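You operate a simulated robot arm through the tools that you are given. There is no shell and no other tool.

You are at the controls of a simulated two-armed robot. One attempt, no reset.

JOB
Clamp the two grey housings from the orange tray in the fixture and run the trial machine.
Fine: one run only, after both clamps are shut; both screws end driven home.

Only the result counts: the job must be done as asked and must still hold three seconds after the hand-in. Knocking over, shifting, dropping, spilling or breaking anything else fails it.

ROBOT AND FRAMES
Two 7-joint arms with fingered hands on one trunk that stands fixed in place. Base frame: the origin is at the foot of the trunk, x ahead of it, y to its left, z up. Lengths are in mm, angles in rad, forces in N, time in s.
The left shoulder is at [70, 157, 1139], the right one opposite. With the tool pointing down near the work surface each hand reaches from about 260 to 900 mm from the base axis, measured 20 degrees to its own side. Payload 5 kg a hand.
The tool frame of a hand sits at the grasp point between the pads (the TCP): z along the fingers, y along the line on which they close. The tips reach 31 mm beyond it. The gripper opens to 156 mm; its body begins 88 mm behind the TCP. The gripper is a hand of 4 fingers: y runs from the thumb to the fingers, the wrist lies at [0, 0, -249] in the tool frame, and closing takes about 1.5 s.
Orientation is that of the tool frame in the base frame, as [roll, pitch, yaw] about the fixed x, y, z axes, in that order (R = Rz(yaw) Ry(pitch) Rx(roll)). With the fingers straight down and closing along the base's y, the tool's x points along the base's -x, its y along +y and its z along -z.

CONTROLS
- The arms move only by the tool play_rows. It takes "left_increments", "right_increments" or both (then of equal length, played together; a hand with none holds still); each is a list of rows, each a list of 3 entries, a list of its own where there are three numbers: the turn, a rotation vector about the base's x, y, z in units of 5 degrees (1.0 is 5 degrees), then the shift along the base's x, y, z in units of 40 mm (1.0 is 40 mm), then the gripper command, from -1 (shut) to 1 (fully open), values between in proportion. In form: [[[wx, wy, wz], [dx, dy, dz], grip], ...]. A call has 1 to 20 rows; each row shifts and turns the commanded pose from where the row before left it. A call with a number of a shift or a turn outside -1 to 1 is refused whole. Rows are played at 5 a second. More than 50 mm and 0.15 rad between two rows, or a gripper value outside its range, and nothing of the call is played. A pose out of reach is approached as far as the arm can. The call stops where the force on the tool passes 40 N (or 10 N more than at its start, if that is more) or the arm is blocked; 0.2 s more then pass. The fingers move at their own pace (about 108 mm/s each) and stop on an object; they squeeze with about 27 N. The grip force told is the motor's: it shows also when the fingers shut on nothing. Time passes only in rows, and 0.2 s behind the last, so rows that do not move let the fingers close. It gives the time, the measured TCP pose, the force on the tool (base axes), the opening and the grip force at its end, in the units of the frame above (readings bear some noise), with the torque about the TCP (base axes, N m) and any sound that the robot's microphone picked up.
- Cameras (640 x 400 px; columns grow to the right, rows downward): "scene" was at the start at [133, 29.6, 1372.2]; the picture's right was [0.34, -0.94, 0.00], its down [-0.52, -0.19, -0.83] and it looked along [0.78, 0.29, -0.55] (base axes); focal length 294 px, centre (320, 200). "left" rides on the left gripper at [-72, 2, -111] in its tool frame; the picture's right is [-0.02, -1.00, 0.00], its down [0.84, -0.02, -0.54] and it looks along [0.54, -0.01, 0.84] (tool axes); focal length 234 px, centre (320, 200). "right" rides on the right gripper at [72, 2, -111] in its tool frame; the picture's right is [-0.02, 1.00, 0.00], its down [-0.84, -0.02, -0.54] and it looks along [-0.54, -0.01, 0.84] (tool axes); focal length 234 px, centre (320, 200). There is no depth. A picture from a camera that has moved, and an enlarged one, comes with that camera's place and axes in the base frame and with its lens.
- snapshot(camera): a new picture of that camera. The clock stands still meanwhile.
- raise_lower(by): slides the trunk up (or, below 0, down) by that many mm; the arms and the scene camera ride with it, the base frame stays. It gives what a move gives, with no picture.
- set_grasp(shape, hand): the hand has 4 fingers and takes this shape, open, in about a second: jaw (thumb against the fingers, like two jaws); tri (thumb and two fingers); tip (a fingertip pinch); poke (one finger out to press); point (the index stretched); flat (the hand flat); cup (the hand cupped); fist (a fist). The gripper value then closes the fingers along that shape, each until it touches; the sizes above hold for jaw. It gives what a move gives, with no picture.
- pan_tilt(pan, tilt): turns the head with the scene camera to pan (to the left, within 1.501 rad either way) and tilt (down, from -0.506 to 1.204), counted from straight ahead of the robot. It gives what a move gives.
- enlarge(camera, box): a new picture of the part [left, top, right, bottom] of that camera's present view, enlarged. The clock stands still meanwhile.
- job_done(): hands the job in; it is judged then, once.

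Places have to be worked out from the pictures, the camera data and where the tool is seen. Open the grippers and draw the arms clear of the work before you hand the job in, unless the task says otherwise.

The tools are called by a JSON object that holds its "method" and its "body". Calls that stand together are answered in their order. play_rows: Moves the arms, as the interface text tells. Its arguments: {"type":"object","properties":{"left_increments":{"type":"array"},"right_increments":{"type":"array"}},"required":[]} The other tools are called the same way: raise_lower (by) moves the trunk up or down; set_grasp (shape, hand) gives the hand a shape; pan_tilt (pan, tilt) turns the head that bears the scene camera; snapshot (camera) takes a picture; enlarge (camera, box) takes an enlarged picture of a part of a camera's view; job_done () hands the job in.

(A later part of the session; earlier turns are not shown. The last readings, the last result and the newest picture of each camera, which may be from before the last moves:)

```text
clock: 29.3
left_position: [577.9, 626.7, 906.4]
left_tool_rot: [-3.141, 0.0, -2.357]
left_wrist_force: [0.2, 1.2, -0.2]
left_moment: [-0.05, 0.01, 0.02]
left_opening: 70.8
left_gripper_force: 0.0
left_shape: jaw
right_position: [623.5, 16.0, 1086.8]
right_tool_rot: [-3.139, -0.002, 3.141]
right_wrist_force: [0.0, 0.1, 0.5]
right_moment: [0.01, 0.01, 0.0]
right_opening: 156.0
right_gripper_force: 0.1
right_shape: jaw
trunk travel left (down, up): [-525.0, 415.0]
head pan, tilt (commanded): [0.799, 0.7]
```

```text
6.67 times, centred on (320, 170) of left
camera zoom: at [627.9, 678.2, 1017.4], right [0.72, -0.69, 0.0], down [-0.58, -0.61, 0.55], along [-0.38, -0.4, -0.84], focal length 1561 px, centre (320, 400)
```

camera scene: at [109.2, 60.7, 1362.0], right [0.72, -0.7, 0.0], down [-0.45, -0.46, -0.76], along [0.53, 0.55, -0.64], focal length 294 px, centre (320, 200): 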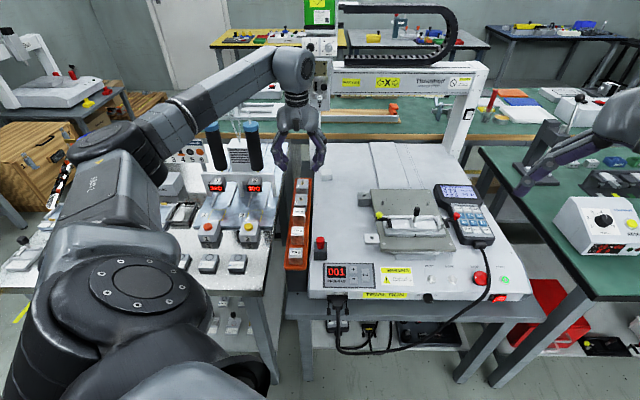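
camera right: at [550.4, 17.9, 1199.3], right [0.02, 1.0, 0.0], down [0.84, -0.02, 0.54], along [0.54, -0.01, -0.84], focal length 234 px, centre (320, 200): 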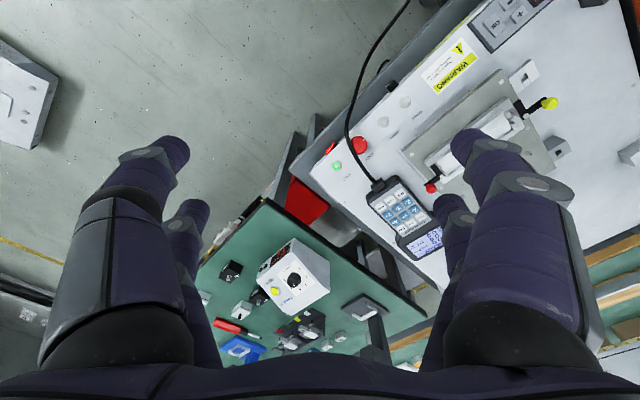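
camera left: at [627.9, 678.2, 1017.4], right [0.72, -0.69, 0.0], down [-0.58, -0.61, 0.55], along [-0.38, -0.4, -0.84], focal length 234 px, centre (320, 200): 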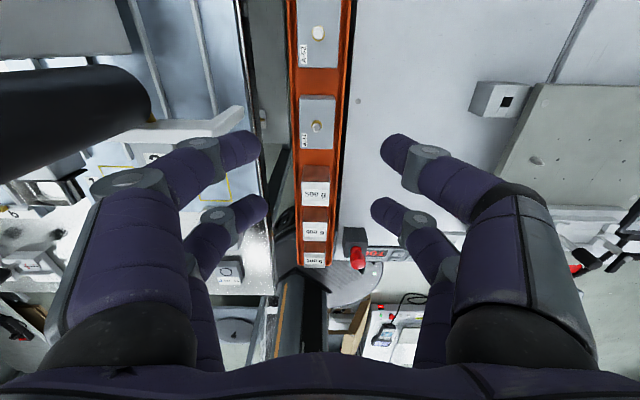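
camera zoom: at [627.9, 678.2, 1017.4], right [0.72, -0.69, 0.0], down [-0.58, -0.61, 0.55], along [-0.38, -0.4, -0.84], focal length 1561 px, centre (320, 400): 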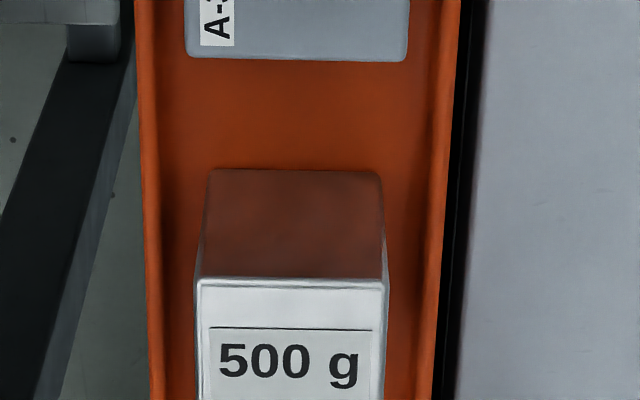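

From here I read: A-34 spans w≈822–878, A-52 front at ≈907, 500 g block 35 mm in front of A-34 and 50 mm tall, tray rims about 7 mm off the housing sides. I check the "poke" and "point" shapes, since I may need a single finger to nudge a housing and to press the button.

{"method": "set_grasp", "body": {"hand": "left", "shape": "poke"}}

{"method": "enlarge", "body": {"camera": "scene", "box": [250, 80, 350, 180]}}

{"method": "snapshot", "body": {"camera": "left"}}

{"method": "set_grasp", "body": {"hand": "left", "shape": "cup"}}

{"method": "enlarge", "body": {"camera": "scene", "box": [250, 80, 350, 180]}}

{"method": "snapshot", "body": {"camera": "left"}}

```text
clock: 30.2
left_position: [577.1, 626.6, 907.3]
left_tool_rot: [3.141, -0.001, -2.356]
left_wrist_force: [0.1, 0.7, -0.7]
left_moment: [-0.01, -0.01, 0.0]
left_opening: 0.1
left_gripper_force: 0.1
left_shape: poke
right_position: [623.1, 15.8, 1087.7]
right_tool_rot: [3.14, 0.001, -3.141]
right_wrist_force: [-0.6, 0.4, 0.3]
right_moment: [0.0, 0.0, -0.01]
right_opening: 155.9
right_gripper_force: 0.1
right_shape: jaw
trunk travel left (down, up): [-525.0, 415.0]
head pan, tilt (commanded): [0.799, 0.7]
```

```text
4.00 times, centred on (300, 130) of scene
camera zoom: at [108.7, 60.2, 1362.1], right [0.72, -0.7, 0.0], down [-0.45, -0.46, -0.76], along [0.53, 0.55, -0.64], focal length 1178 px, centre (400, 480)
```

zoom: 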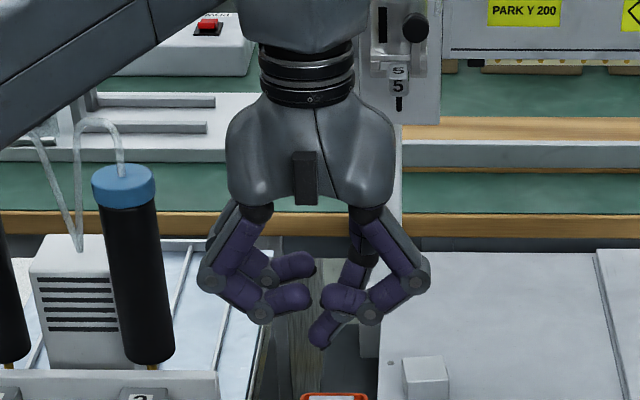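

```text
taken
camera left: at [627.6, 677.8, 1018.0], right [0.72, -0.69, 0.0], down [-0.58, -0.61, 0.54], along [-0.38, -0.39, -0.84], focal length 234 px, centre (320, 200)
```

left: 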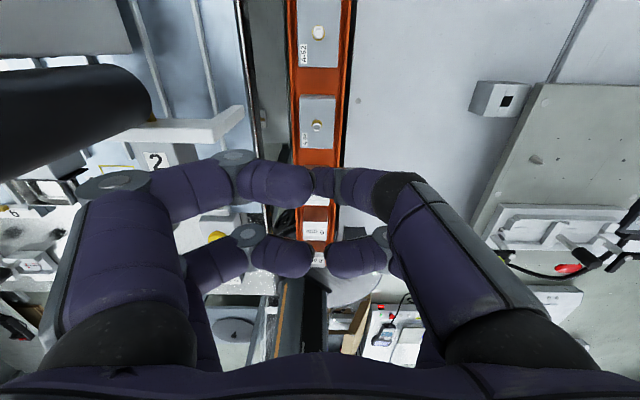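

```text
clock: 31.1
left_position: [576.8, 626.3, 905.8]
left_tool_rot: [-3.141, 0.001, -2.356]
left_wrist_force: [0.4, -0.1, 0.5]
left_moment: [0.0, -0.01, -0.06]
left_opening: 60.0
left_gripper_force: 0.0
left_shape: cup
right_position: [621.7, 15.3, 1086.9]
right_tool_rot: [-3.141, 0.001, 3.141]
right_wrist_force: [-0.2, -0.3, 0.0]
right_moment: [-0.02, 0.0, 0.03]
right_opening: 155.9
right_gripper_force: 0.0
right_shape: jaw
trunk travel left (down, up): [-525.0, 415.0]
head pan, tilt (commanded): [0.799, 0.7]
```

```text
4.00 times, centred on (300, 130) of scene
camera zoom: at [108.7, 60.1, 1362.1], right [0.72, -0.7, 0.0], down [-0.45, -0.46, -0.76], along [0.53, 0.55, -0.64], focal length 1178 px, centre (400, 480)
```

zoom: 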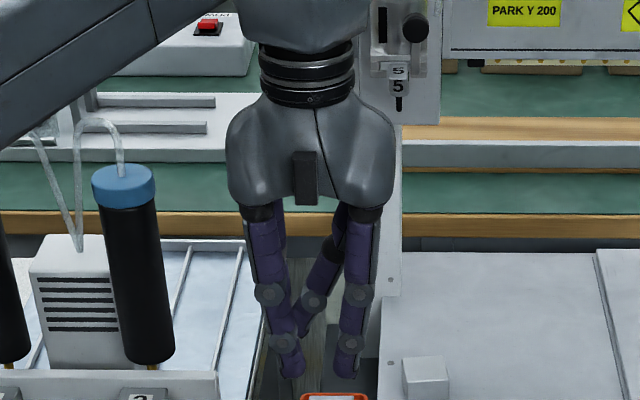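

```text
taken
camera left: at [627.6, 677.7, 1018.1], right [0.72, -0.69, 0.0], down [-0.58, -0.61, 0.54], along [-0.38, -0.39, -0.84], focal length 234 px, centre (320, 200)
```

left: 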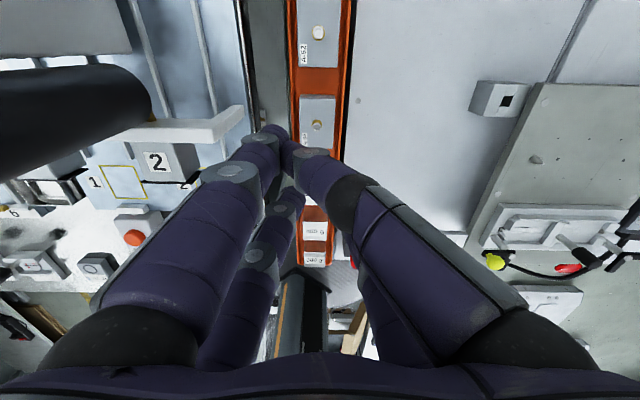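

The poke finger's tip sits on the tool axis about 31 mm beyond the TCP; good for nudging. I set poke and shift 55 mm toward machine-back (still high) to see the gap behind A-52.

{"method": "set_grasp", "body": {"hand": "left", "shape": "poke"}}

{"method": "play_rows", "body": {"left_increments": [[[0, 0, 0], [0.5, 0.5, 0], 0], [[0, 0, 0], [0.5, 0.5, 0], 0]]}}

{"method": "enlarge", "body": {"camera": "left", "box": [280, 30, 370, 130]}}

{"method": "enlarge", "body": {"camera": "left", "box": [280, 110, 370, 210]}}

{"method": "enlarge", "body": {"camera": "scene", "box": [285, 110, 335, 160]}}

```text
clock: 32.0
left_position: [578.3, 625.6, 906.2]
left_tool_rot: [3.141, -0.001, -2.357]
left_wrist_force: [-0.6, -0.3, 0.2]
left_moment: [0.03, -0.02, 0.03]
left_opening: 0.2
left_gripper_force: 0.0
left_shape: poke
right_position: [623.2, 15.1, 1088.7]
right_tool_rot: [3.141, -0.001, -3.141]
right_wrist_force: [0.1, -0.4, 0.1]
right_moment: [0.02, -0.01, 0.0]
right_opening: 156.1
right_gripper_force: 0.0
right_shape: jaw
trunk travel left (down, up): [-525.0, 415.0]
head pan, tilt (commanded): [0.799, 0.7]
```

```text
clock: 32.6
left_position: [616.6, 665.7, 906.2]
left_tool_rot: [-3.141, 0.001, -2.357]
left_wrist_force: [-0.3, 0.1, 0.2]
left_moment: [0.0, 0.0, 0.0]
left_opening: 0.0
left_gripper_force: 0.0
left_shape: poke
right_position: [623.3, 14.2, 1087.7]
right_tool_rot: [-3.141, -0.003, -3.14]
right_wrist_force: [0.7, -0.6, -0.6]
right_moment: [-0.04, -0.01, -0.01]
right_opening: 156.0
right_gripper_force: 0.0
right_shape: jaw
trunk travel left (down, up): [-525.0, 415.0]
head pan, tilt (commanded): [0.799, 0.7]
```

```text
4.00 times, centred on (325, 80) of left
camera zoom: at [666.4, 717.2, 1017.6], right [0.72, -0.69, 0.0], down [-0.58, -0.61, 0.55], along [-0.38, -0.39, -0.84], focal length 937 px, centre (300, 680)
```

zoom: 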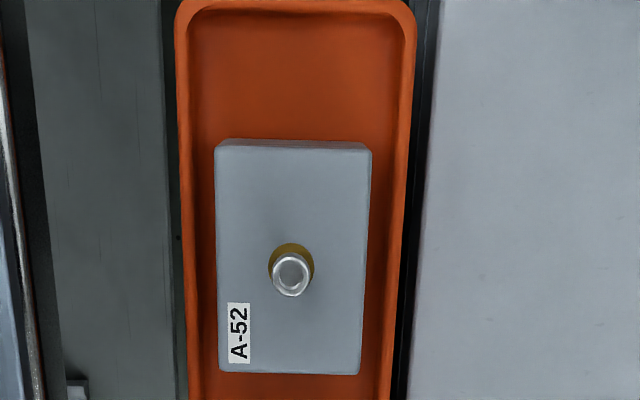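

```text
4.00 times, centred on (325, 160) of left
camera zoom: at [666.4, 717.2, 1017.6], right [0.72, -0.69, 0.0], down [-0.58, -0.61, 0.55], along [-0.38, -0.39, -0.84], focal length 937 px, centre (300, 360)
```

zoom: 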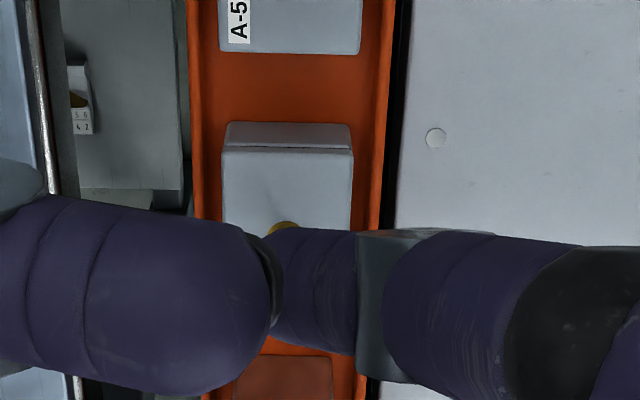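

```text
8.00 times, centred on (310, 135) of scene
camera zoom: at [109.3, 60.0, 1362.0], right [0.72, -0.7, 0.0], down [-0.45, -0.46, -0.76], along [0.53, 0.55, -0.64], focal length 2355 px, centre (400, 720)
```

zoom: 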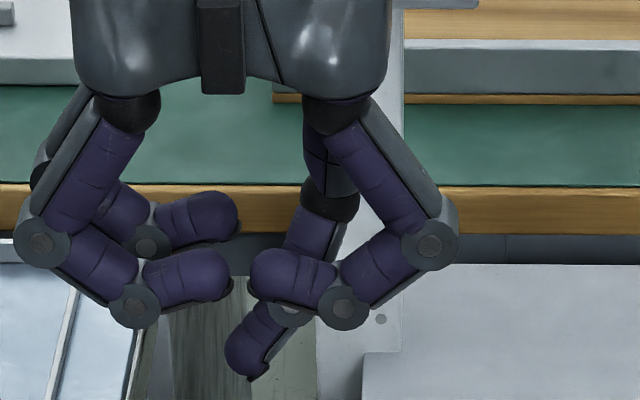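

Clear now: A-52's back face is at w≈963 with a 27 mm gap to the back rim, and 29.5 mm lies between the housings. I will nudge A-34 about 15 mm forward with the poke finger (it then has 20 mm left to the 500 g block) so that one finger pair fits in between. First I align above the middle gap and descend part way.

{"method": "play_rows", "body": {"left_increments": [[[0, 0, 0], [-0.29, -0.2, -0.5], 0], [[0, 0, 0], [0, 0, -0.75], 0], [[0, 0, 0], [0, 0, -0.75], 0], [[0, 0, 0], [0, 0, -0.5], 0]]}}

{"method": "snapshot", "body": {"camera": "left"}}

{"method": "enlarge", "body": {"camera": "scene", "box": [275, 150, 335, 210]}}

```text
clock: 33.6
left_position: [603.0, 656.7, 804.3]
left_tool_rot: [-3.142, 0.001, -2.356]
left_wrist_force: [-0.8, -0.2, 0.3]
left_moment: [-0.02, 0.01, 0.0]
left_opening: 0.1
left_gripper_force: 0.0
left_shape: poke
right_position: [622.8, 15.9, 1086.9]
right_tool_rot: [3.141, 0.0, -3.142]
right_wrist_force: [0.1, -0.1, 0.2]
right_moment: [-0.01, 0.01, 0.01]
right_opening: 155.6
right_gripper_force: 0.0
right_shape: jaw
trunk travel left (down, up): [-525.0, 415.0]
head pan, tilt (commanded): [0.799, 0.7]
```

```text
taken
camera left: at [653.9, 709.8, 916.9], right [0.72, -0.69, 0.0], down [-0.58, -0.61, 0.55], along [-0.38, -0.39, -0.84], focal length 234 px, centre (320, 200)
```

left: 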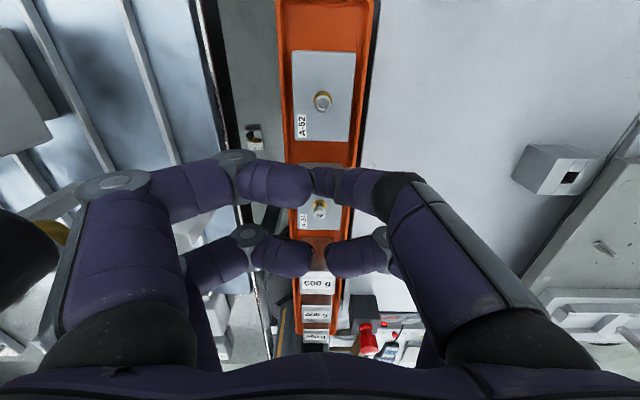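

```text
6.67 times, centred on (305, 180) of scene
camera zoom: at [108.9, 60.4, 1362.1], right [0.72, -0.7, 0.0], down [-0.45, -0.46, -0.76], along [0.53, 0.55, -0.64], focal length 1962 px, centre (420, 333)
```

zoom: 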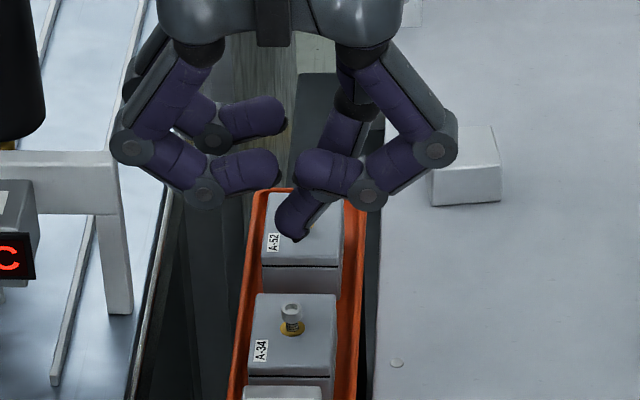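

A white bridge of the left bench is near the hand's left curled fingers, so I stop descending and examine it from both cameras.

{"method": "enlarge", "body": {"camera": "left", "box": [0, 120, 280, 300]}}

{"method": "enlarge", "body": {"camera": "scene", "box": [255, 155, 305, 205]}}

{"method": "snapshot", "body": {"camera": "scene"}}

```text
2.22 times, centred on (140, 210) of left
camera zoom: at [653.9, 709.8, 916.9], right [0.72, -0.69, 0.0], down [-0.58, -0.61, 0.55], along [-0.38, -0.39, -0.84], focal length 520 px, centre (720, 178)
```

zoom: 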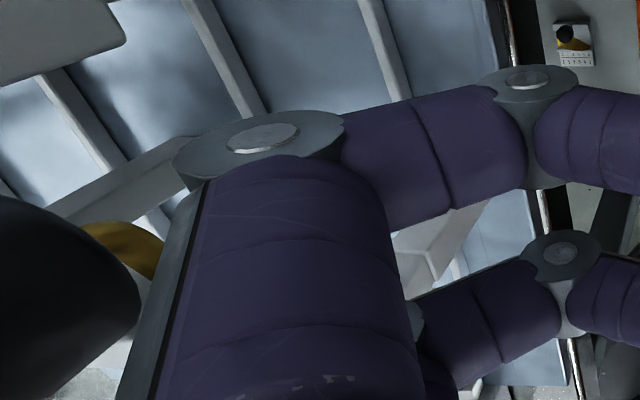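

```text
8.00 times, centred on (280, 180) of scene
camera zoom: at [108.9, 60.4, 1362.1], right [0.72, -0.7, 0.0], down [-0.45, -0.46, -0.76], along [0.53, 0.55, -0.64], focal length 2355 px, centre (640, 360)
```

zoom: 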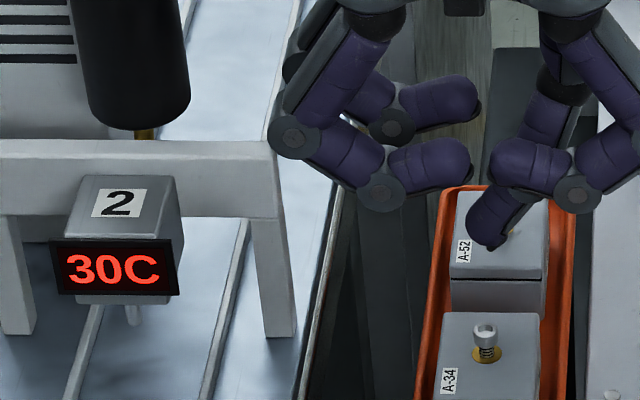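

```text
taken
camera scene: at [108.9, 60.4, 1362.1], right [0.72, -0.7, 0.0], down [-0.45, -0.46, -0.76], along [0.53, 0.55, -0.64], focal length 294 px, centre (320, 200)
```

scene: 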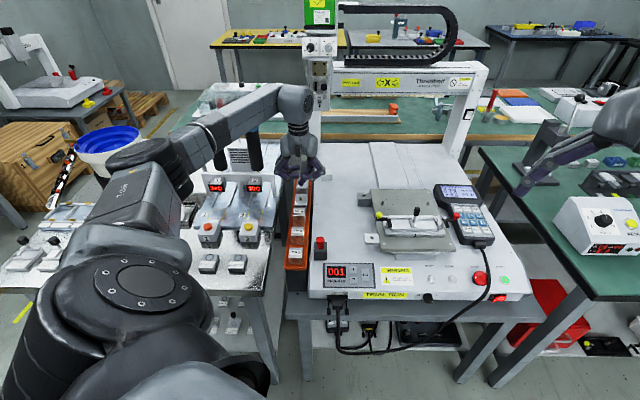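

The bridge end of the left bench (z≈816, u≈-120) is too close to the wide side of the hand in this yaw. I abandon the nudge: with the hand turned 90° (closing along the tray) a single finger pair fits between the housings. I lift, move over the free machine top, set jaw and turn the hand by −90°.

{"method": "play_rows", "body": {"left_increments": [[[0, 0, 0], [0, 0, 0.9], 0], [[0, 0, 0], [0, 0, 0.9], 0], [[0, 0, 0], [0, 0, 0.6], 0], [[0, 0, 0], [0.66, -0.66, 0], 0], [[0, 0, 0], [0.66, -0.66, 0], 0], [[0, 0, 0], [0.66, -0.66, 0], 0], [[0, 0, 0], [0.66, -0.66, 0], 0]]}}

{"method": "set_grasp", "body": {"hand": "left", "shape": "jaw"}}

{"method": "play_rows", "body": {"left_increments": [[[0, 0, -1], [0, 0, 0], -0.18], [[0, 0, -1], [0, 0, 0], -0.18], [[0, 0, -1], [0, 0, 0], -0.18], [[0, 0, -1], [0, 0, 0], -0.18], [[0, 0, -1], [0, 0, 0], -0.18], [[0, 0, -1], [0, 0, 0], -0.18], [[0, 0, -1], [0, 0, 0], -0.18], [[0, 0, -1], [0, 0, 0], -0.18], [[0, 0, -1], [0, 0, 0], -0.18], [[0, 0, -1], [0, 0, 0], -0.18], [[0, 0, -1], [0, 0, 0], -0.18], [[0, 0, -1], [0, 0, 0], -0.18], [[0, 0, -1], [0, 0, 0], -0.18], [[0, 0, -1], [0, 0, 0], -0.18], [[0, 0, -1], [0, 0, 0], -0.18], [[0, 0, -1], [0, 0, 0], -0.18], [[0, 0, -1], [0, 0, 0], -0.18], [[0, 0, -1], [0, 0, 0], -0.18]]}}

{"method": "snapshot", "body": {"camera": "scene"}}

{"method": "snapshot", "body": {"camera": "left"}}

```text
clock: 35.2
left_position: [710.1, 552.6, 905.0]
left_tool_rot: [3.139, 0.0, -2.356]
left_wrist_force: [-0.6, 0.1, -0.2]
left_moment: [-0.01, 0.01, 0.06]
left_opening: 0.3
left_gripper_force: 0.1
left_shape: poke
right_position: [623.7, 13.9, 1086.9]
right_tool_rot: [-3.141, -0.002, -3.141]
right_wrist_force: [0.3, -0.6, -0.2]
right_moment: [0.0, 0.04, -0.01]
right_opening: 155.9
right_gripper_force: 0.0
right_shape: jaw
trunk travel left (down, up): [-525.0, 415.0]
head pan, tilt (commanded): [0.799, 0.7]
```

```text
clock: 36.1
left_position: [709.5, 552.2, 904.1]
left_tool_rot: [-3.141, -0.001, -2.356]
left_wrist_force: [0.8, 0.0, 0.0]
left_moment: [-0.02, -0.01, 0.01]
left_opening: 156.2
left_gripper_force: 0.0
left_shape: jaw
right_position: [623.6, 15.0, 1087.2]
right_tool_rot: [-3.141, 0.0, 3.141]
right_wrist_force: [1.5, -0.2, -1.2]
right_moment: [-0.01, -0.04, 0.02]
right_opening: 155.8
right_gripper_force: 0.1
right_shape: jaw
trunk travel left (down, up): [-525.0, 415.0]
head pan, tilt (commanded): [0.799, 0.7]
```

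```text
clock: 39.9
left_position: [710.4, 553.1, 902.2]
left_tool_rot: [-3.141, -0.001, 2.355]
left_wrist_force: [-0.1, -0.1, 0.9]
left_moment: [0.02, 0.02, 0.04]
left_opening: 64.6
left_gripper_force: 0.2
left_shape: jaw
right_position: [622.0, 15.9, 1086.9]
right_tool_rot: [-3.141, 0.001, -3.141]
right_wrist_force: [0.1, 0.4, 0.6]
right_moment: [0.03, 0.02, -0.01]
right_opening: 155.9
right_gripper_force: 0.1
right_shape: jaw
trunk travel left (down, up): [-525.0, 415.0]
head pan, tilt (commanded): [0.799, 0.7]
```

```text
taken
camera scene: at [108.7, 60.0, 1362.1], right [0.72, -0.7, 0.0], down [-0.45, -0.46, -0.76], along [0.53, 0.55, -0.64], focal length 294 px, centre (320, 200)
```

scene: 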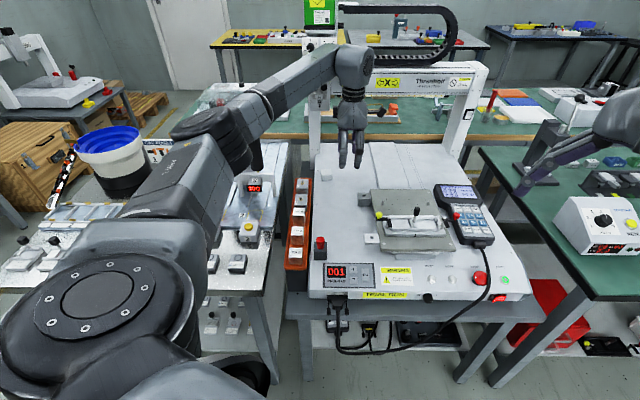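

```text
taken
camera left: at [762.1, 501.8, 1014.0], right [-0.69, -0.72, 0.0], down [-0.61, 0.58, 0.54], along [-0.39, 0.38, -0.84], focal length 234 px, centre (320, 200)
```

left: 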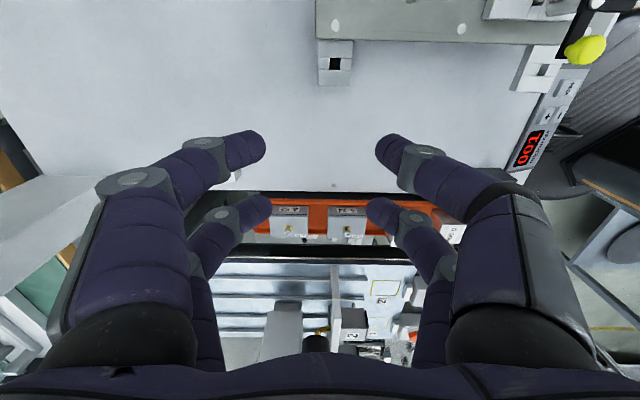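

The hand is turned with closing along the tray. I zoom to calibrate where the two finger pairs sit laterally relative to the tool axis.

{"method": "enlarge", "body": {"camera": "scene", "box": [325, 100, 385, 180]}}

{"method": "enlarge", "body": {"camera": "left", "box": [200, 110, 480, 260]}}

```text
5.00 times, centred on (355, 140) of scene
camera zoom: at [108.7, 60.0, 1362.1], right [0.72, -0.7, 0.0], down [-0.45, -0.46, -0.76], along [0.53, 0.55, -0.64], focal length 1472 px, centre (145, 500)
```

zoom: 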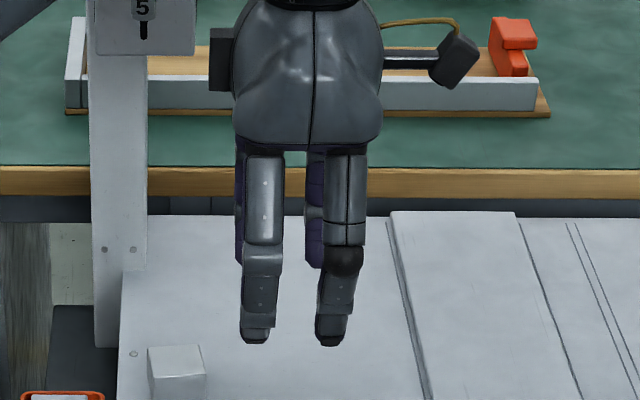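

```text
2.29 times, centred on (340, 185) of left
camera zoom: at [762.1, 501.8, 1014.0], right [-0.69, -0.72, 0.0], down [-0.61, 0.58, 0.54], along [-0.39, 0.38, -0.84], focal length 535 px, centre (274, 234)
```

zoom: 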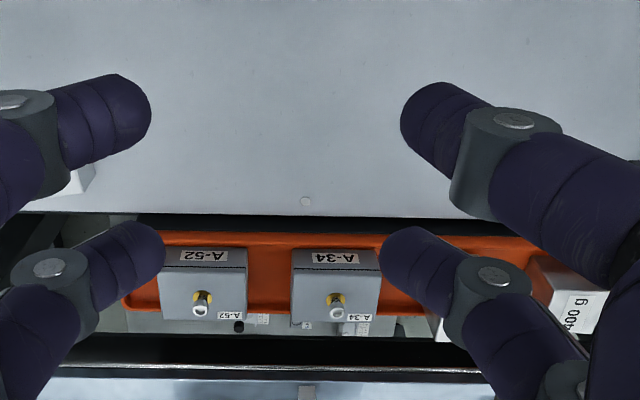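

Pairs sit about −21.5 and +23.5 mm from the tool axis laterally. I move over A-52 with the rear pair on the tray's centreline and the other pair outside the tray, at a safe height.

{"method": "play_rows", "body": {"left_increments": [[[0, 0, 0], [-0.3, 0.6, -0.5], -0.18], [[0, 0, 0], [-0.3, 0.6, -0.4], -0.18], [[0, 0, 0], [-0.3, 0.6, -0.3], -0.18], [[0, 0, 0], [-0.3, 0.6, 0], -0.18], [[0, 0, 0], [-0.26, 0.53, 0], -0.18]]}}

{"method": "snapshot", "body": {"camera": "left"}}

{"method": "enlarge", "body": {"camera": "scene", "box": [280, 90, 360, 210]}}

```text
clock: 41.1
left_position: [652.0, 669.7, 854.3]
left_tool_rot: [-3.141, 0.0, 2.356]
left_wrist_force: [0.6, -0.5, 0.3]
left_moment: [-0.01, 0.02, -0.02]
left_opening: 64.6
left_gripper_force: 0.1
left_shape: jaw
right_position: [622.6, 14.3, 1087.0]
right_tool_rot: [-3.141, 0.0, 3.14]
right_wrist_force: [-0.5, 0.2, 0.6]
right_moment: [-0.01, 0.0, 0.0]
right_opening: 155.9
right_gripper_force: 0.0
right_shape: jaw
trunk travel left (down, up): [-525.0, 415.0]
head pan, tilt (commanded): [0.799, 0.7]
```

```text
taken
camera left: at [704.8, 619.4, 966.0], right [-0.69, -0.72, 0.0], down [-0.61, 0.58, 0.54], along [-0.39, 0.38, -0.84], focal length 234 px, centre (320, 200)
```

left: 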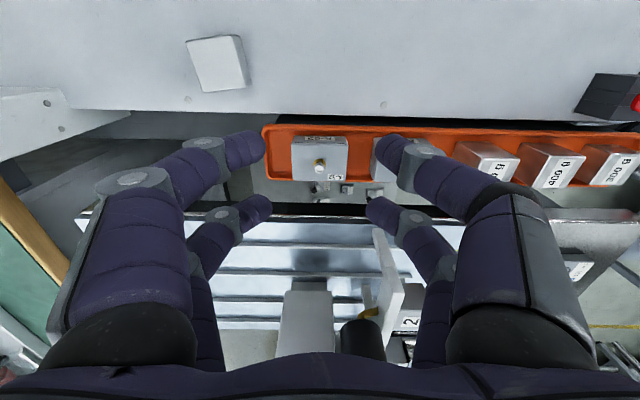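

```text
3.33 times, centred on (320, 150) of scene
camera zoom: at [108.4, 60.6, 1362.1], right [0.72, -0.7, 0.0], down [-0.45, -0.46, -0.76], along [0.53, 0.55, -0.64], focal length 981 px, centre (320, 367)
```

zoom: 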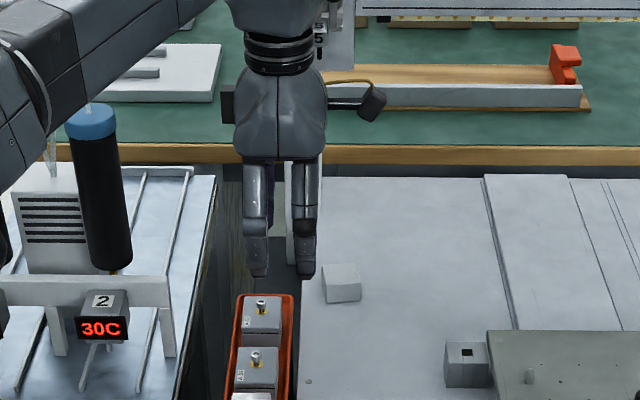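

Before descending I check the forearm's clearance to the tubes and cylinders of the left bench.

{"method": "pan_tilt", "body": {"pan": 1.0, "tilt": 0.5}}

{"method": "snapshot", "body": {"camera": "scene"}}

{"method": "enlarge", "body": {"camera": "scene", "box": [200, 60, 400, 220]}}

{"method": "enlarge", "body": {"camera": "right", "box": [540, 0, 640, 120]}}

```text
clock: 41.8
left_position: [652.5, 669.3, 854.5]
left_tool_rot: [-3.14, 0.001, 2.356]
left_wrist_force: [-0.2, 0.0, 0.4]
left_moment: [0.0, -0.03, -0.04]
left_opening: 64.3
left_gripper_force: 0.0
left_shape: jaw
right_position: [622.9, 15.8, 1087.2]
right_tool_rot: [-3.141, 0.0, -3.141]
right_wrist_force: [-0.3, -0.4, -0.7]
right_moment: [0.0, -0.03, -0.01]
right_opening: 156.0
right_gripper_force: 0.1
right_shape: jaw
trunk travel left (down, up): [-525.0, 415.0]
head pan, tilt (commanded): [1.0, 0.499]
```

```text
taken
camera scene: at [98.8, 75.6, 1379.7], right [0.84, -0.54, 0.0], down [-0.26, -0.4, -0.88], along [0.47, 0.74, -0.48], focal length 294 px, centre (320, 200)
```

scene: 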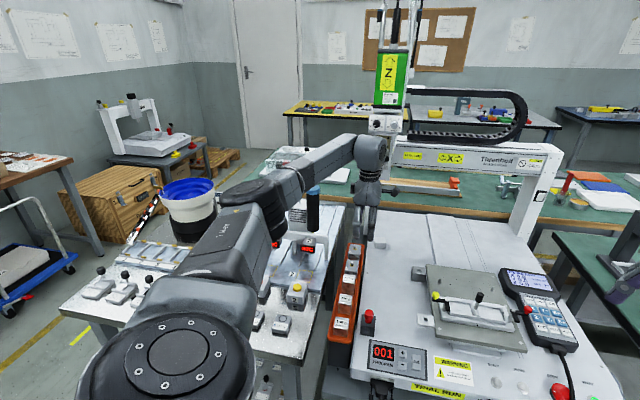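

```text
2.50 times, centred on (300, 140) of scene
camera zoom: at [98.8, 75.6, 1379.7], right [0.84, -0.54, 0.0], down [-0.26, -0.4, -0.88], along [0.47, 0.74, -0.48], focal length 736 px, centre (370, 350)
```

zoom: 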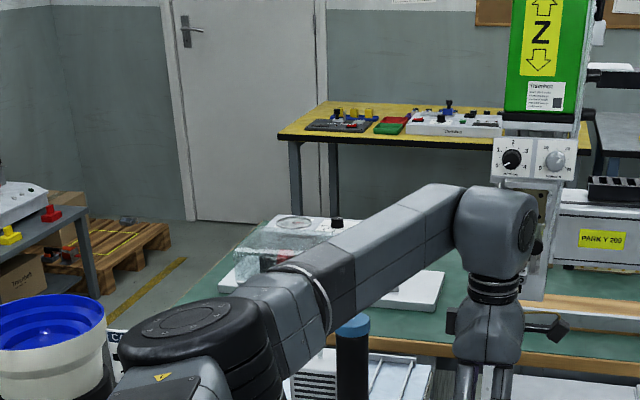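

```text
3.33 times, centred on (590, 60) of right
camera zoom: at [550.5, 17.9, 1199.3], right [0.02, 1.0, 0.0], down [0.84, -0.02, 0.54], along [0.54, -0.01, -0.84], focal length 781 px, centre (-580, 667)
```

zoom: 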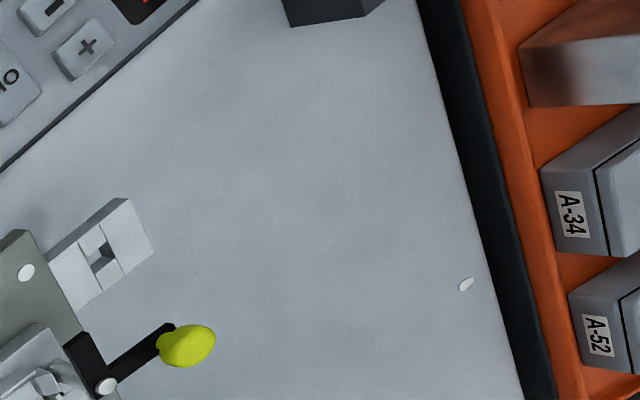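

The forearm runs at z≈1100 well inboard of the cylinders, so it is safe. I descend to just above the housing tops and check alignment.

{"method": "play_rows", "body": {"left_increments": [[[0, 0, 0], [0, 0, -0.7], -0.18], [[0, 0, 0], [0, 0, -0.7], -0.18], [[0, 0, 0], [0, 0, 0], -0.18]]}}

{"method": "pan_tilt", "body": {"pan": 0.8, "tilt": 0.7}}

{"method": "enlarge", "body": {"camera": "left", "box": [210, 100, 450, 250]}}

{"method": "enlarge", "body": {"camera": "scene", "box": [285, 150, 335, 200]}}

```text
clock: 42.6
left_position: [651.7, 668.2, 800.2]
left_tool_rot: [-3.141, -0.002, 2.356]
left_wrist_force: [-0.5, -0.6, 0.4]
left_moment: [0.03, 0.0, -0.01]
left_opening: 64.4
left_gripper_force: 0.1
left_shape: jaw
right_position: [622.6, 15.2, 1087.4]
right_tool_rot: [3.141, 0.0, -3.141]
right_wrist_force: [0.4, 0.7, 0.4]
right_moment: [-0.02, -0.03, 0.02]
right_opening: 156.0
right_gripper_force: 0.0
right_shape: jaw
trunk travel left (down, up): [-525.0, 415.0]
head pan, tilt (commanded): [1.0, 0.499]
```

```text
clock: 43.4
left_position: [651.5, 668.2, 799.0]
left_tool_rot: [-3.141, 0.0, 2.356]
left_wrist_force: [-0.4, -0.1, -0.4]
left_moment: [0.04, 0.01, -0.01]
left_opening: 64.6
left_gripper_force: 0.0
left_shape: jaw
right_position: [623.2, 15.5, 1087.3]
right_tool_rot: [-3.141, 0.001, -3.141]
right_wrist_force: [0.0, 0.1, -0.3]
right_moment: [0.0, 0.01, -0.01]
right_opening: 155.7
right_gripper_force: 0.1
right_shape: jaw
trunk travel left (down, up): [-525.0, 415.0]
head pan, tilt (commanded): [0.799, 0.7]
```

```text
2.67 times, centred on (330, 175) of left
camera zoom: at [704.5, 617.5, 910.4], right [-0.69, -0.72, 0.0], down [-0.61, 0.58, 0.54], along [-0.39, 0.38, -0.84], focal length 624 px, centre (293, 267)
```

zoom: 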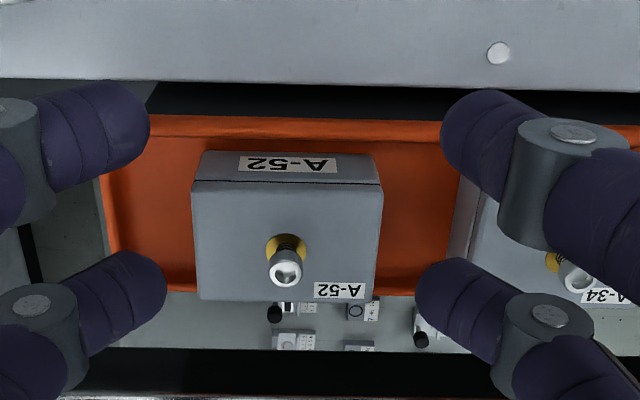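

```text
8.00 times, centred on (310, 175) of scene
camera zoom: at [108.7, 60.3, 1362.1], right [0.72, -0.7, 0.0], down [-0.45, -0.46, -0.77], along [0.53, 0.55, -0.64], focal length 2355 px, centre (400, 400)
```

zoom: 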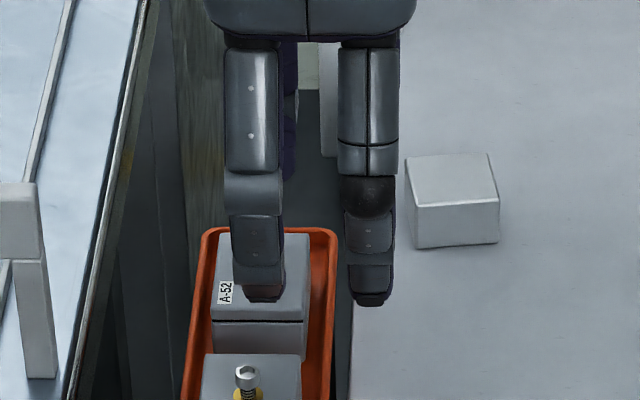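

Alignment is nearly right (about 1.8 mm needed toward machine-back). I correct and descend in small steps to TCP z≈762.

{"method": "play_rows", "body": {"left_increments": [[[0, 0, 0], [0.05, 0.04, -0.3], -0.18], [[0, 0, 0], [0, 0, -0.3], -0.18], [[0, 0, 0], [0, 0, -0.3], -0.18], [[0, 0, 0], [0, 0, 0], -0.18]]}}

{"method": "enlarge", "body": {"camera": "left", "box": [210, 100, 450, 250]}}

{"method": "enlarge", "body": {"camera": "scene", "box": [285, 160, 335, 210]}}

```text
clock: 44.4
left_position: [652.0, 671.9, 764.4]
left_tool_rot: [3.141, -0.001, 2.356]
left_wrist_force: [0.3, -0.9, 0.5]
left_moment: [-0.02, 0.0, 0.0]
left_opening: 64.6
left_gripper_force: 0.0
left_shape: jaw
right_position: [622.1, 15.1, 1087.8]
right_tool_rot: [3.14, 0.001, 3.141]
right_wrist_force: [0.0, 0.6, -0.2]
right_moment: [0.0, 0.03, 0.01]
right_opening: 156.1
right_gripper_force: 0.0
right_shape: jaw
trunk travel left (down, up): [-525.0, 415.0]
head pan, tilt (commanded): [0.799, 0.7]
```

```text
2.67 times, centred on (330, 175) of left
camera zoom: at [705.4, 620.8, 875.1], right [-0.69, -0.72, 0.0], down [-0.61, 0.58, 0.54], along [-0.39, 0.38, -0.84], focal length 624 px, centre (293, 267)
```

zoom: 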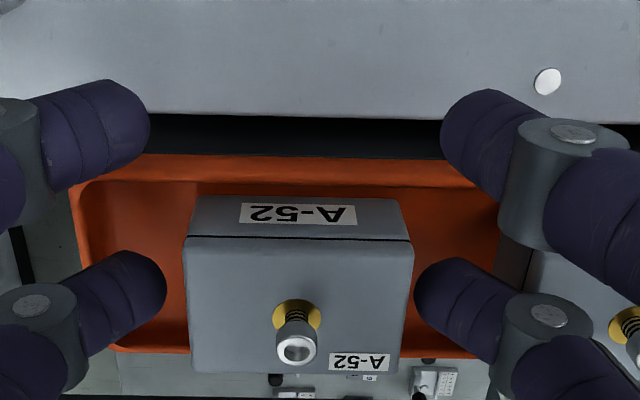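

```text
8.00 times, centred on (310, 185) of scene
camera zoom: at [108.6, 60.0, 1362.1], right [0.72, -0.7, 0.0], down [-0.45, -0.46, -0.76], along [0.53, 0.55, -0.64], focal length 2355 px, centre (400, 320)
```

zoom: 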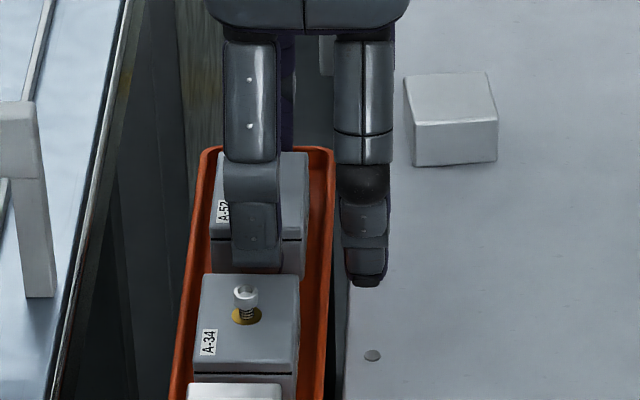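

Fingers straddle A-52 with a little clearance on both sides and no contact. I lower a few more millimetres, watching the force.

{"method": "play_rows", "body": {"left_increments": [[[0, 0, 0], [0, 0, -0.05], -0.18], [[0, 0, 0], [0, 0, -0.05], -0.18], [[0, 0, 0], [0, 0, 0], -0.18]]}}

{"method": "enlarge", "body": {"camera": "left", "box": [370, 140, 450, 220]}}

{"method": "enlarge", "body": {"camera": "scene", "box": [300, 180, 325, 205]}}

```text
clock: 45.2
left_position: [653.7, 670.1, 759.3]
left_tool_rot: [3.141, 0.0, 2.356]
left_wrist_force: [1.7, 0.3, 4.0]
left_moment: [-0.1, 0.19, -0.04]
left_opening: 64.2
left_gripper_force: 0.0
left_shape: jaw
right_position: [623.1, 15.6, 1086.6]
right_tool_rot: [-3.141, 0.0, -3.14]
right_wrist_force: [0.5, -0.5, 1.0]
right_moment: [-0.02, 0.0, 0.02]
right_opening: 156.1
right_gripper_force: 0.1
right_shape: jaw
trunk travel left (down, up): [-525.0, 415.0]
head pan, tilt (commanded): [0.799, 0.7]
```

```text
5.00 times, centred on (410, 180) of left
camera zoom: at [706.0, 620.3, 870.9], right [-0.69, -0.72, 0.0], down [-0.61, 0.58, 0.54], along [-0.39, 0.38, -0.84], focal length 1171 px, centre (-130, 300)
```

zoom: 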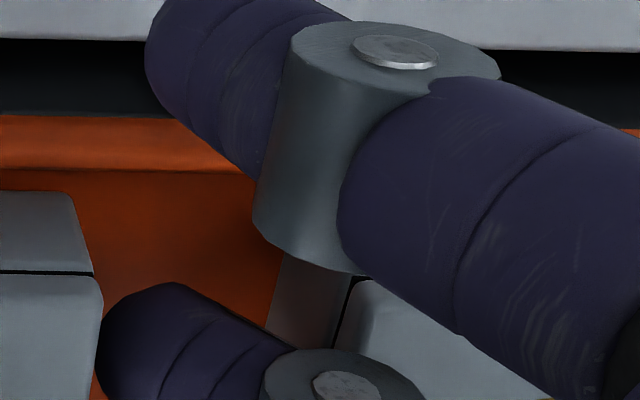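

```text
16.00 times, centred on (312, 192) of scene
camera zoom: at [108.5, 59.8, 1362.2], right [0.72, -0.7, 0.0], down [-0.45, -0.46, -0.76], along [0.53, 0.55, -0.64], focal length 4710 px, centre (440, 320)
```

zoom: 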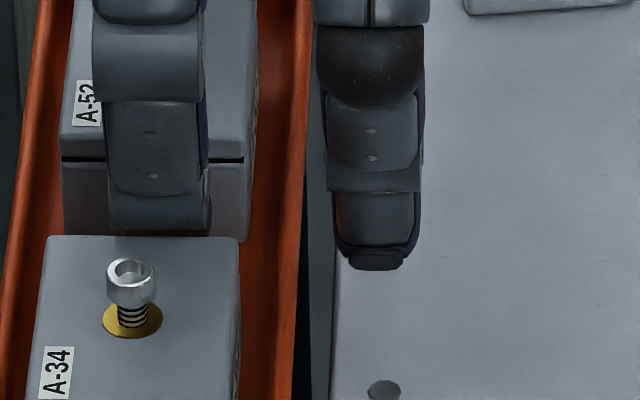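

A light contact (about 4 N) on A-34's back edge by the front finger's knuckle; the grip height is about 6 mm below the housing top, good enough. I now close on A-52.

{"method": "play_rows", "body": {"left_increments": [[[0, 0, 0], [0, 0, 0], -0.3], [[0, 0, 0], [0, 0, 0], -0.4], [[0, 0, 0], [0, 0, 0], -0.45], [[0, 0, 0], [0, 0, 0], -0.45], [[0, 0, 0], [0, 0, 0], -0.45], [[0, 0, 0], [0, 0, 0], -0.45], [[0, 0, 0], [0, 0, 0], -0.45]]}}

{"method": "enlarge", "body": {"camera": "left", "box": [210, 100, 450, 250]}}

{"method": "enlarge", "body": {"camera": "scene", "box": [300, 175, 335, 210]}}

```text
clock: 46.8
left_position: [652.6, 671.6, 758.6]
left_tool_rot: [-3.141, 0.0, 2.355]
left_wrist_force: [-1.3, -0.3, 0.4]
left_moment: [-0.01, -0.01, 0.0]
left_opening: 45.7
left_gripper_force: 0.0
left_shape: jaw
right_position: [622.6, 15.1, 1088.6]
right_tool_rot: [3.141, 0.0, -3.139]
right_wrist_force: [-0.3, -0.2, -0.7]
right_moment: [0.01, 0.03, 0.0]
right_opening: 156.1
right_gripper_force: 0.1
right_shape: jaw
trunk travel left (down, up): [-525.0, 415.0]
head pan, tilt (commanded): [0.799, 0.7]
```

```text
2.67 times, centred on (330, 175) of left
camera zoom: at [706.0, 620.3, 870.3], right [-0.69, -0.72, 0.0], down [-0.61, 0.58, 0.54], along [-0.39, 0.38, -0.84], focal length 624 px, centre (293, 267)
```

zoom: 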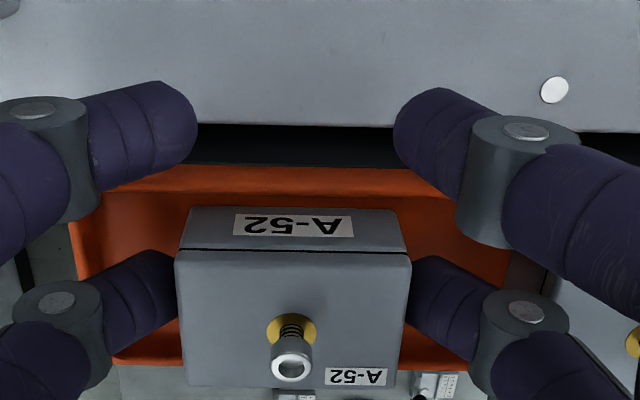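

```text
11.43 times, centred on (318, 192) of scene
camera zoom: at [108.7, 60.1, 1362.1], right [0.72, -0.7, 0.0], down [-0.45, -0.46, -0.76], along [0.53, 0.55, -0.64], focal length 3364 px, centre (349, 286)
```

zoom: 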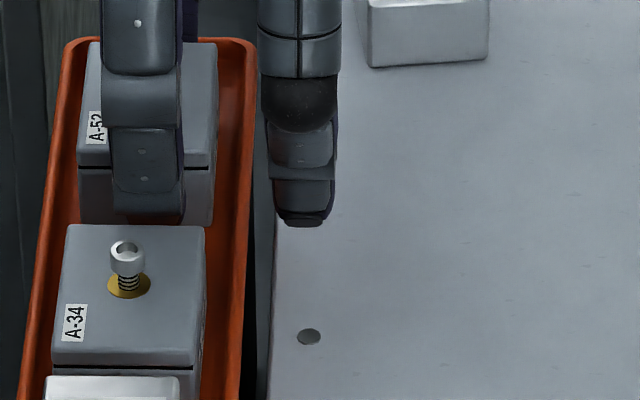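

The rear pair appears to touch both ends of A-52 but no squeeze is reported yet; I command further closing.

{"method": "play_rows", "body": {"left_increments": [[[0, 0, 0], [0, 0, 0], -0.7], [[0, 0, 0], [0, 0, 0], -0.7], [[0, 0, 0], [0, 0, 0], -0.7], [[0, 0, 0], [0, 0, 0], -0.7], [[0, 0, 0], [0, 0, 0], -0.7]]}}

{"method": "enlarge", "body": {"camera": "left", "box": [210, 100, 450, 250]}}

```text
clock: 48.0
left_position: [653.8, 670.0, 760.3]
left_tool_rot: [-3.141, 0.0, 2.356]
left_wrist_force: [0.8, 1.1, 6.7]
left_moment: [0.13, 0.09, -0.04]
left_opening: 28.4
left_gripper_force: 0.1
left_shape: jaw
right_position: [621.3, 14.4, 1087.7]
right_tool_rot: [3.141, -0.001, -3.141]
right_wrist_force: [0.5, 0.6, -0.2]
right_moment: [-0.01, 0.0, 0.05]
right_opening: 156.1
right_gripper_force: 0.1
right_shape: jaw
trunk travel left (down, up): [-525.0, 415.0]
head pan, tilt (commanded): [0.799, 0.7]
```

```text
2.67 times, centred on (330, 175) of left
camera zoom: at [705.7, 619.9, 871.3], right [-0.69, -0.72, 0.0], down [-0.61, 0.58, 0.54], along [-0.39, 0.38, -0.84], focal length 624 px, centre (293, 267)
```

zoom: 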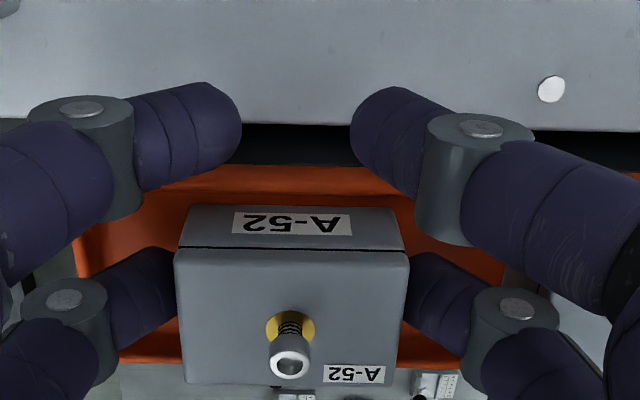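

The rear pair holds both ends of A-52 while the other pair closes freely. I lift gently by 15 mm and look whether the housing comes along.

{"method": "play_rows", "body": {"left_increments": [[[0, 0, 0], [0, 0, 0.12], -0.7], [[0, 0, 0], [0, 0, 0.12], -0.7], [[0, 0, 0], [0, 0, 0.15], -0.7], [[0, 0, 0], [0, 0, 0], -0.7]]}}

{"method": "enlarge", "body": {"camera": "left", "box": [210, 100, 450, 250]}}

{"method": "enlarge", "body": {"camera": "scene", "box": [295, 165, 340, 210]}}

```text
clock: 49.0
left_position: [653.9, 672.0, 774.1]
left_tool_rot: [3.14, 0.0, 2.355]
left_wrist_force: [-0.1, 0.0, -0.7]
left_moment: [0.01, -0.04, -0.01]
left_opening: 28.2
left_gripper_force: 0.0
left_shape: jaw
right_position: [622.8, 15.4, 1087.0]
right_tool_rot: [-3.141, 0.001, -3.141]
right_wrist_force: [0.4, -0.9, 0.3]
right_moment: [0.0, 0.02, 0.04]
right_opening: 155.8
right_gripper_force: 0.0
right_shape: jaw
trunk travel left (down, up): [-525.0, 415.0]
head pan, tilt (commanded): [0.799, 0.7]
```

```text
2.67 times, centred on (330, 175) of left
camera zoom: at [705.7, 621.2, 885.5], right [-0.69, -0.72, 0.0], down [-0.61, 0.58, 0.54], along [-0.39, 0.38, -0.84], focal length 624 px, centre (293, 267)
```

zoom: 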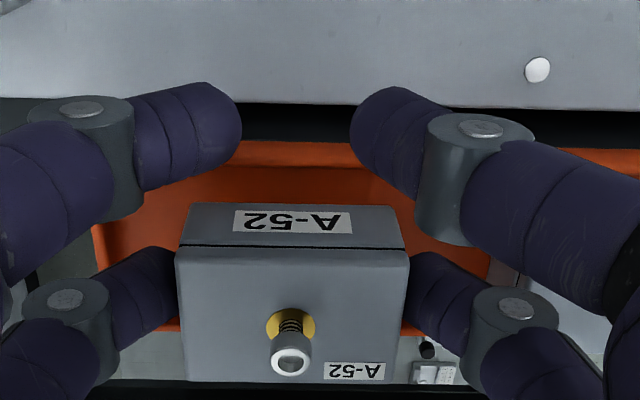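

```text
8.89 times, centred on (318, 188) of scene
camera zoom: at [108.8, 60.2, 1362.0], right [0.72, -0.7, 0.0], down [-0.45, -0.46, -0.76], along [0.53, 0.55, -0.64], focal length 2617 px, centre (342, 311)
```

zoom: 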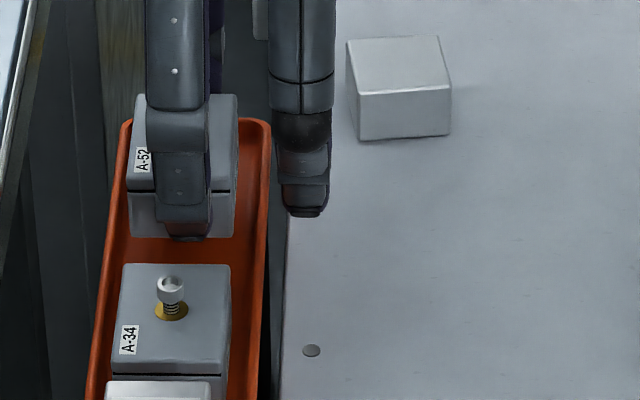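

A-52 lifts cleanly and is held steady. I raise it clear of the rim and carry it over the free machine top to set it down for a regrasp.

{"method": "play_rows", "body": {"left_increments": [[[0, 0, 0], [0, 0, 0.5], -0.7], [[0, 0, 0], [0, 0, 0.5], -0.7], [[0, 0, 0], [0.29, -0.71, 0], -0.7], [[0, 0, 0], [0.29, -0.71, 0], -0.7], [[0, 0, 0], [0.29, -0.71, 0], -0.7], [[0, 0, 0], [0.29, -0.71, 0], -0.7], [[0, 0, 0], [0, 0, -0.3], -0.7], [[0, 0, 0], [0, 0, -0.3], -0.7], [[0, 0, 0], [0, 0, -0.2], -0.7]]}}

{"method": "enlarge", "body": {"camera": "scene", "box": [310, 150, 390, 210]}}

{"method": "snapshot", "body": {"camera": "left"}}

```text
clock: 51.0
left_position: [699.3, 558.8, 781.6]
left_tool_rot: [3.14, 0.002, 2.357]
left_wrist_force: [-0.4, 0.6, -0.7]
left_moment: [0.0, 0.01, 0.01]
left_opening: 28.0
left_gripper_force: 0.1
left_shape: jaw
right_position: [622.6, 15.2, 1086.9]
right_tool_rot: [3.141, -0.001, -3.141]
right_wrist_force: [0.5, -0.3, 0.2]
right_moment: [0.01, 0.02, 0.0]
right_opening: 156.0
right_gripper_force: 0.1
right_shape: jaw
trunk travel left (down, up): [-525.0, 415.0]
head pan, tilt (commanded): [0.799, 0.7]
```

```text
6.67 times, centred on (350, 180) of scene
camera zoom: at [108.7, 60.2, 1362.1], right [0.72, -0.7, 0.0], down [-0.45, -0.46, -0.76], along [0.53, 0.55, -0.64], focal length 1962 px, centre (120, 333)
```

zoom: 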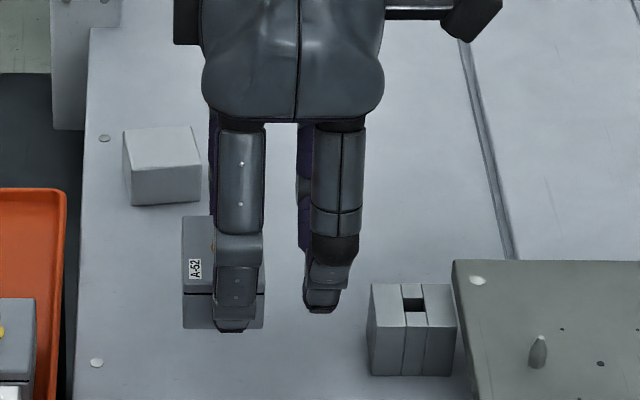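

```text
taken
camera left: at [752.3, 507.6, 892.5], right [-0.69, -0.72, 0.0], down [-0.61, 0.58, 0.54], along [-0.39, 0.38, -0.84], focal length 234 px, centre (320, 200)
```

left: 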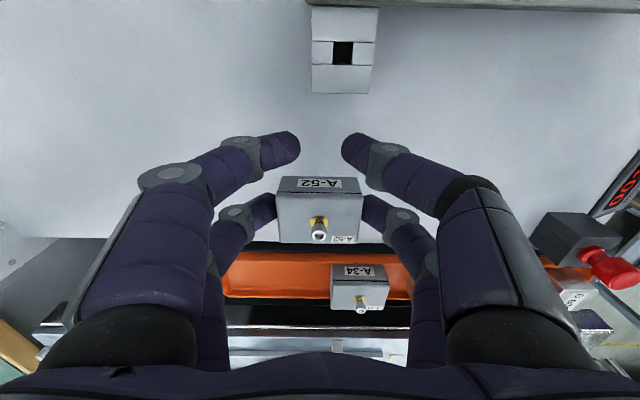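

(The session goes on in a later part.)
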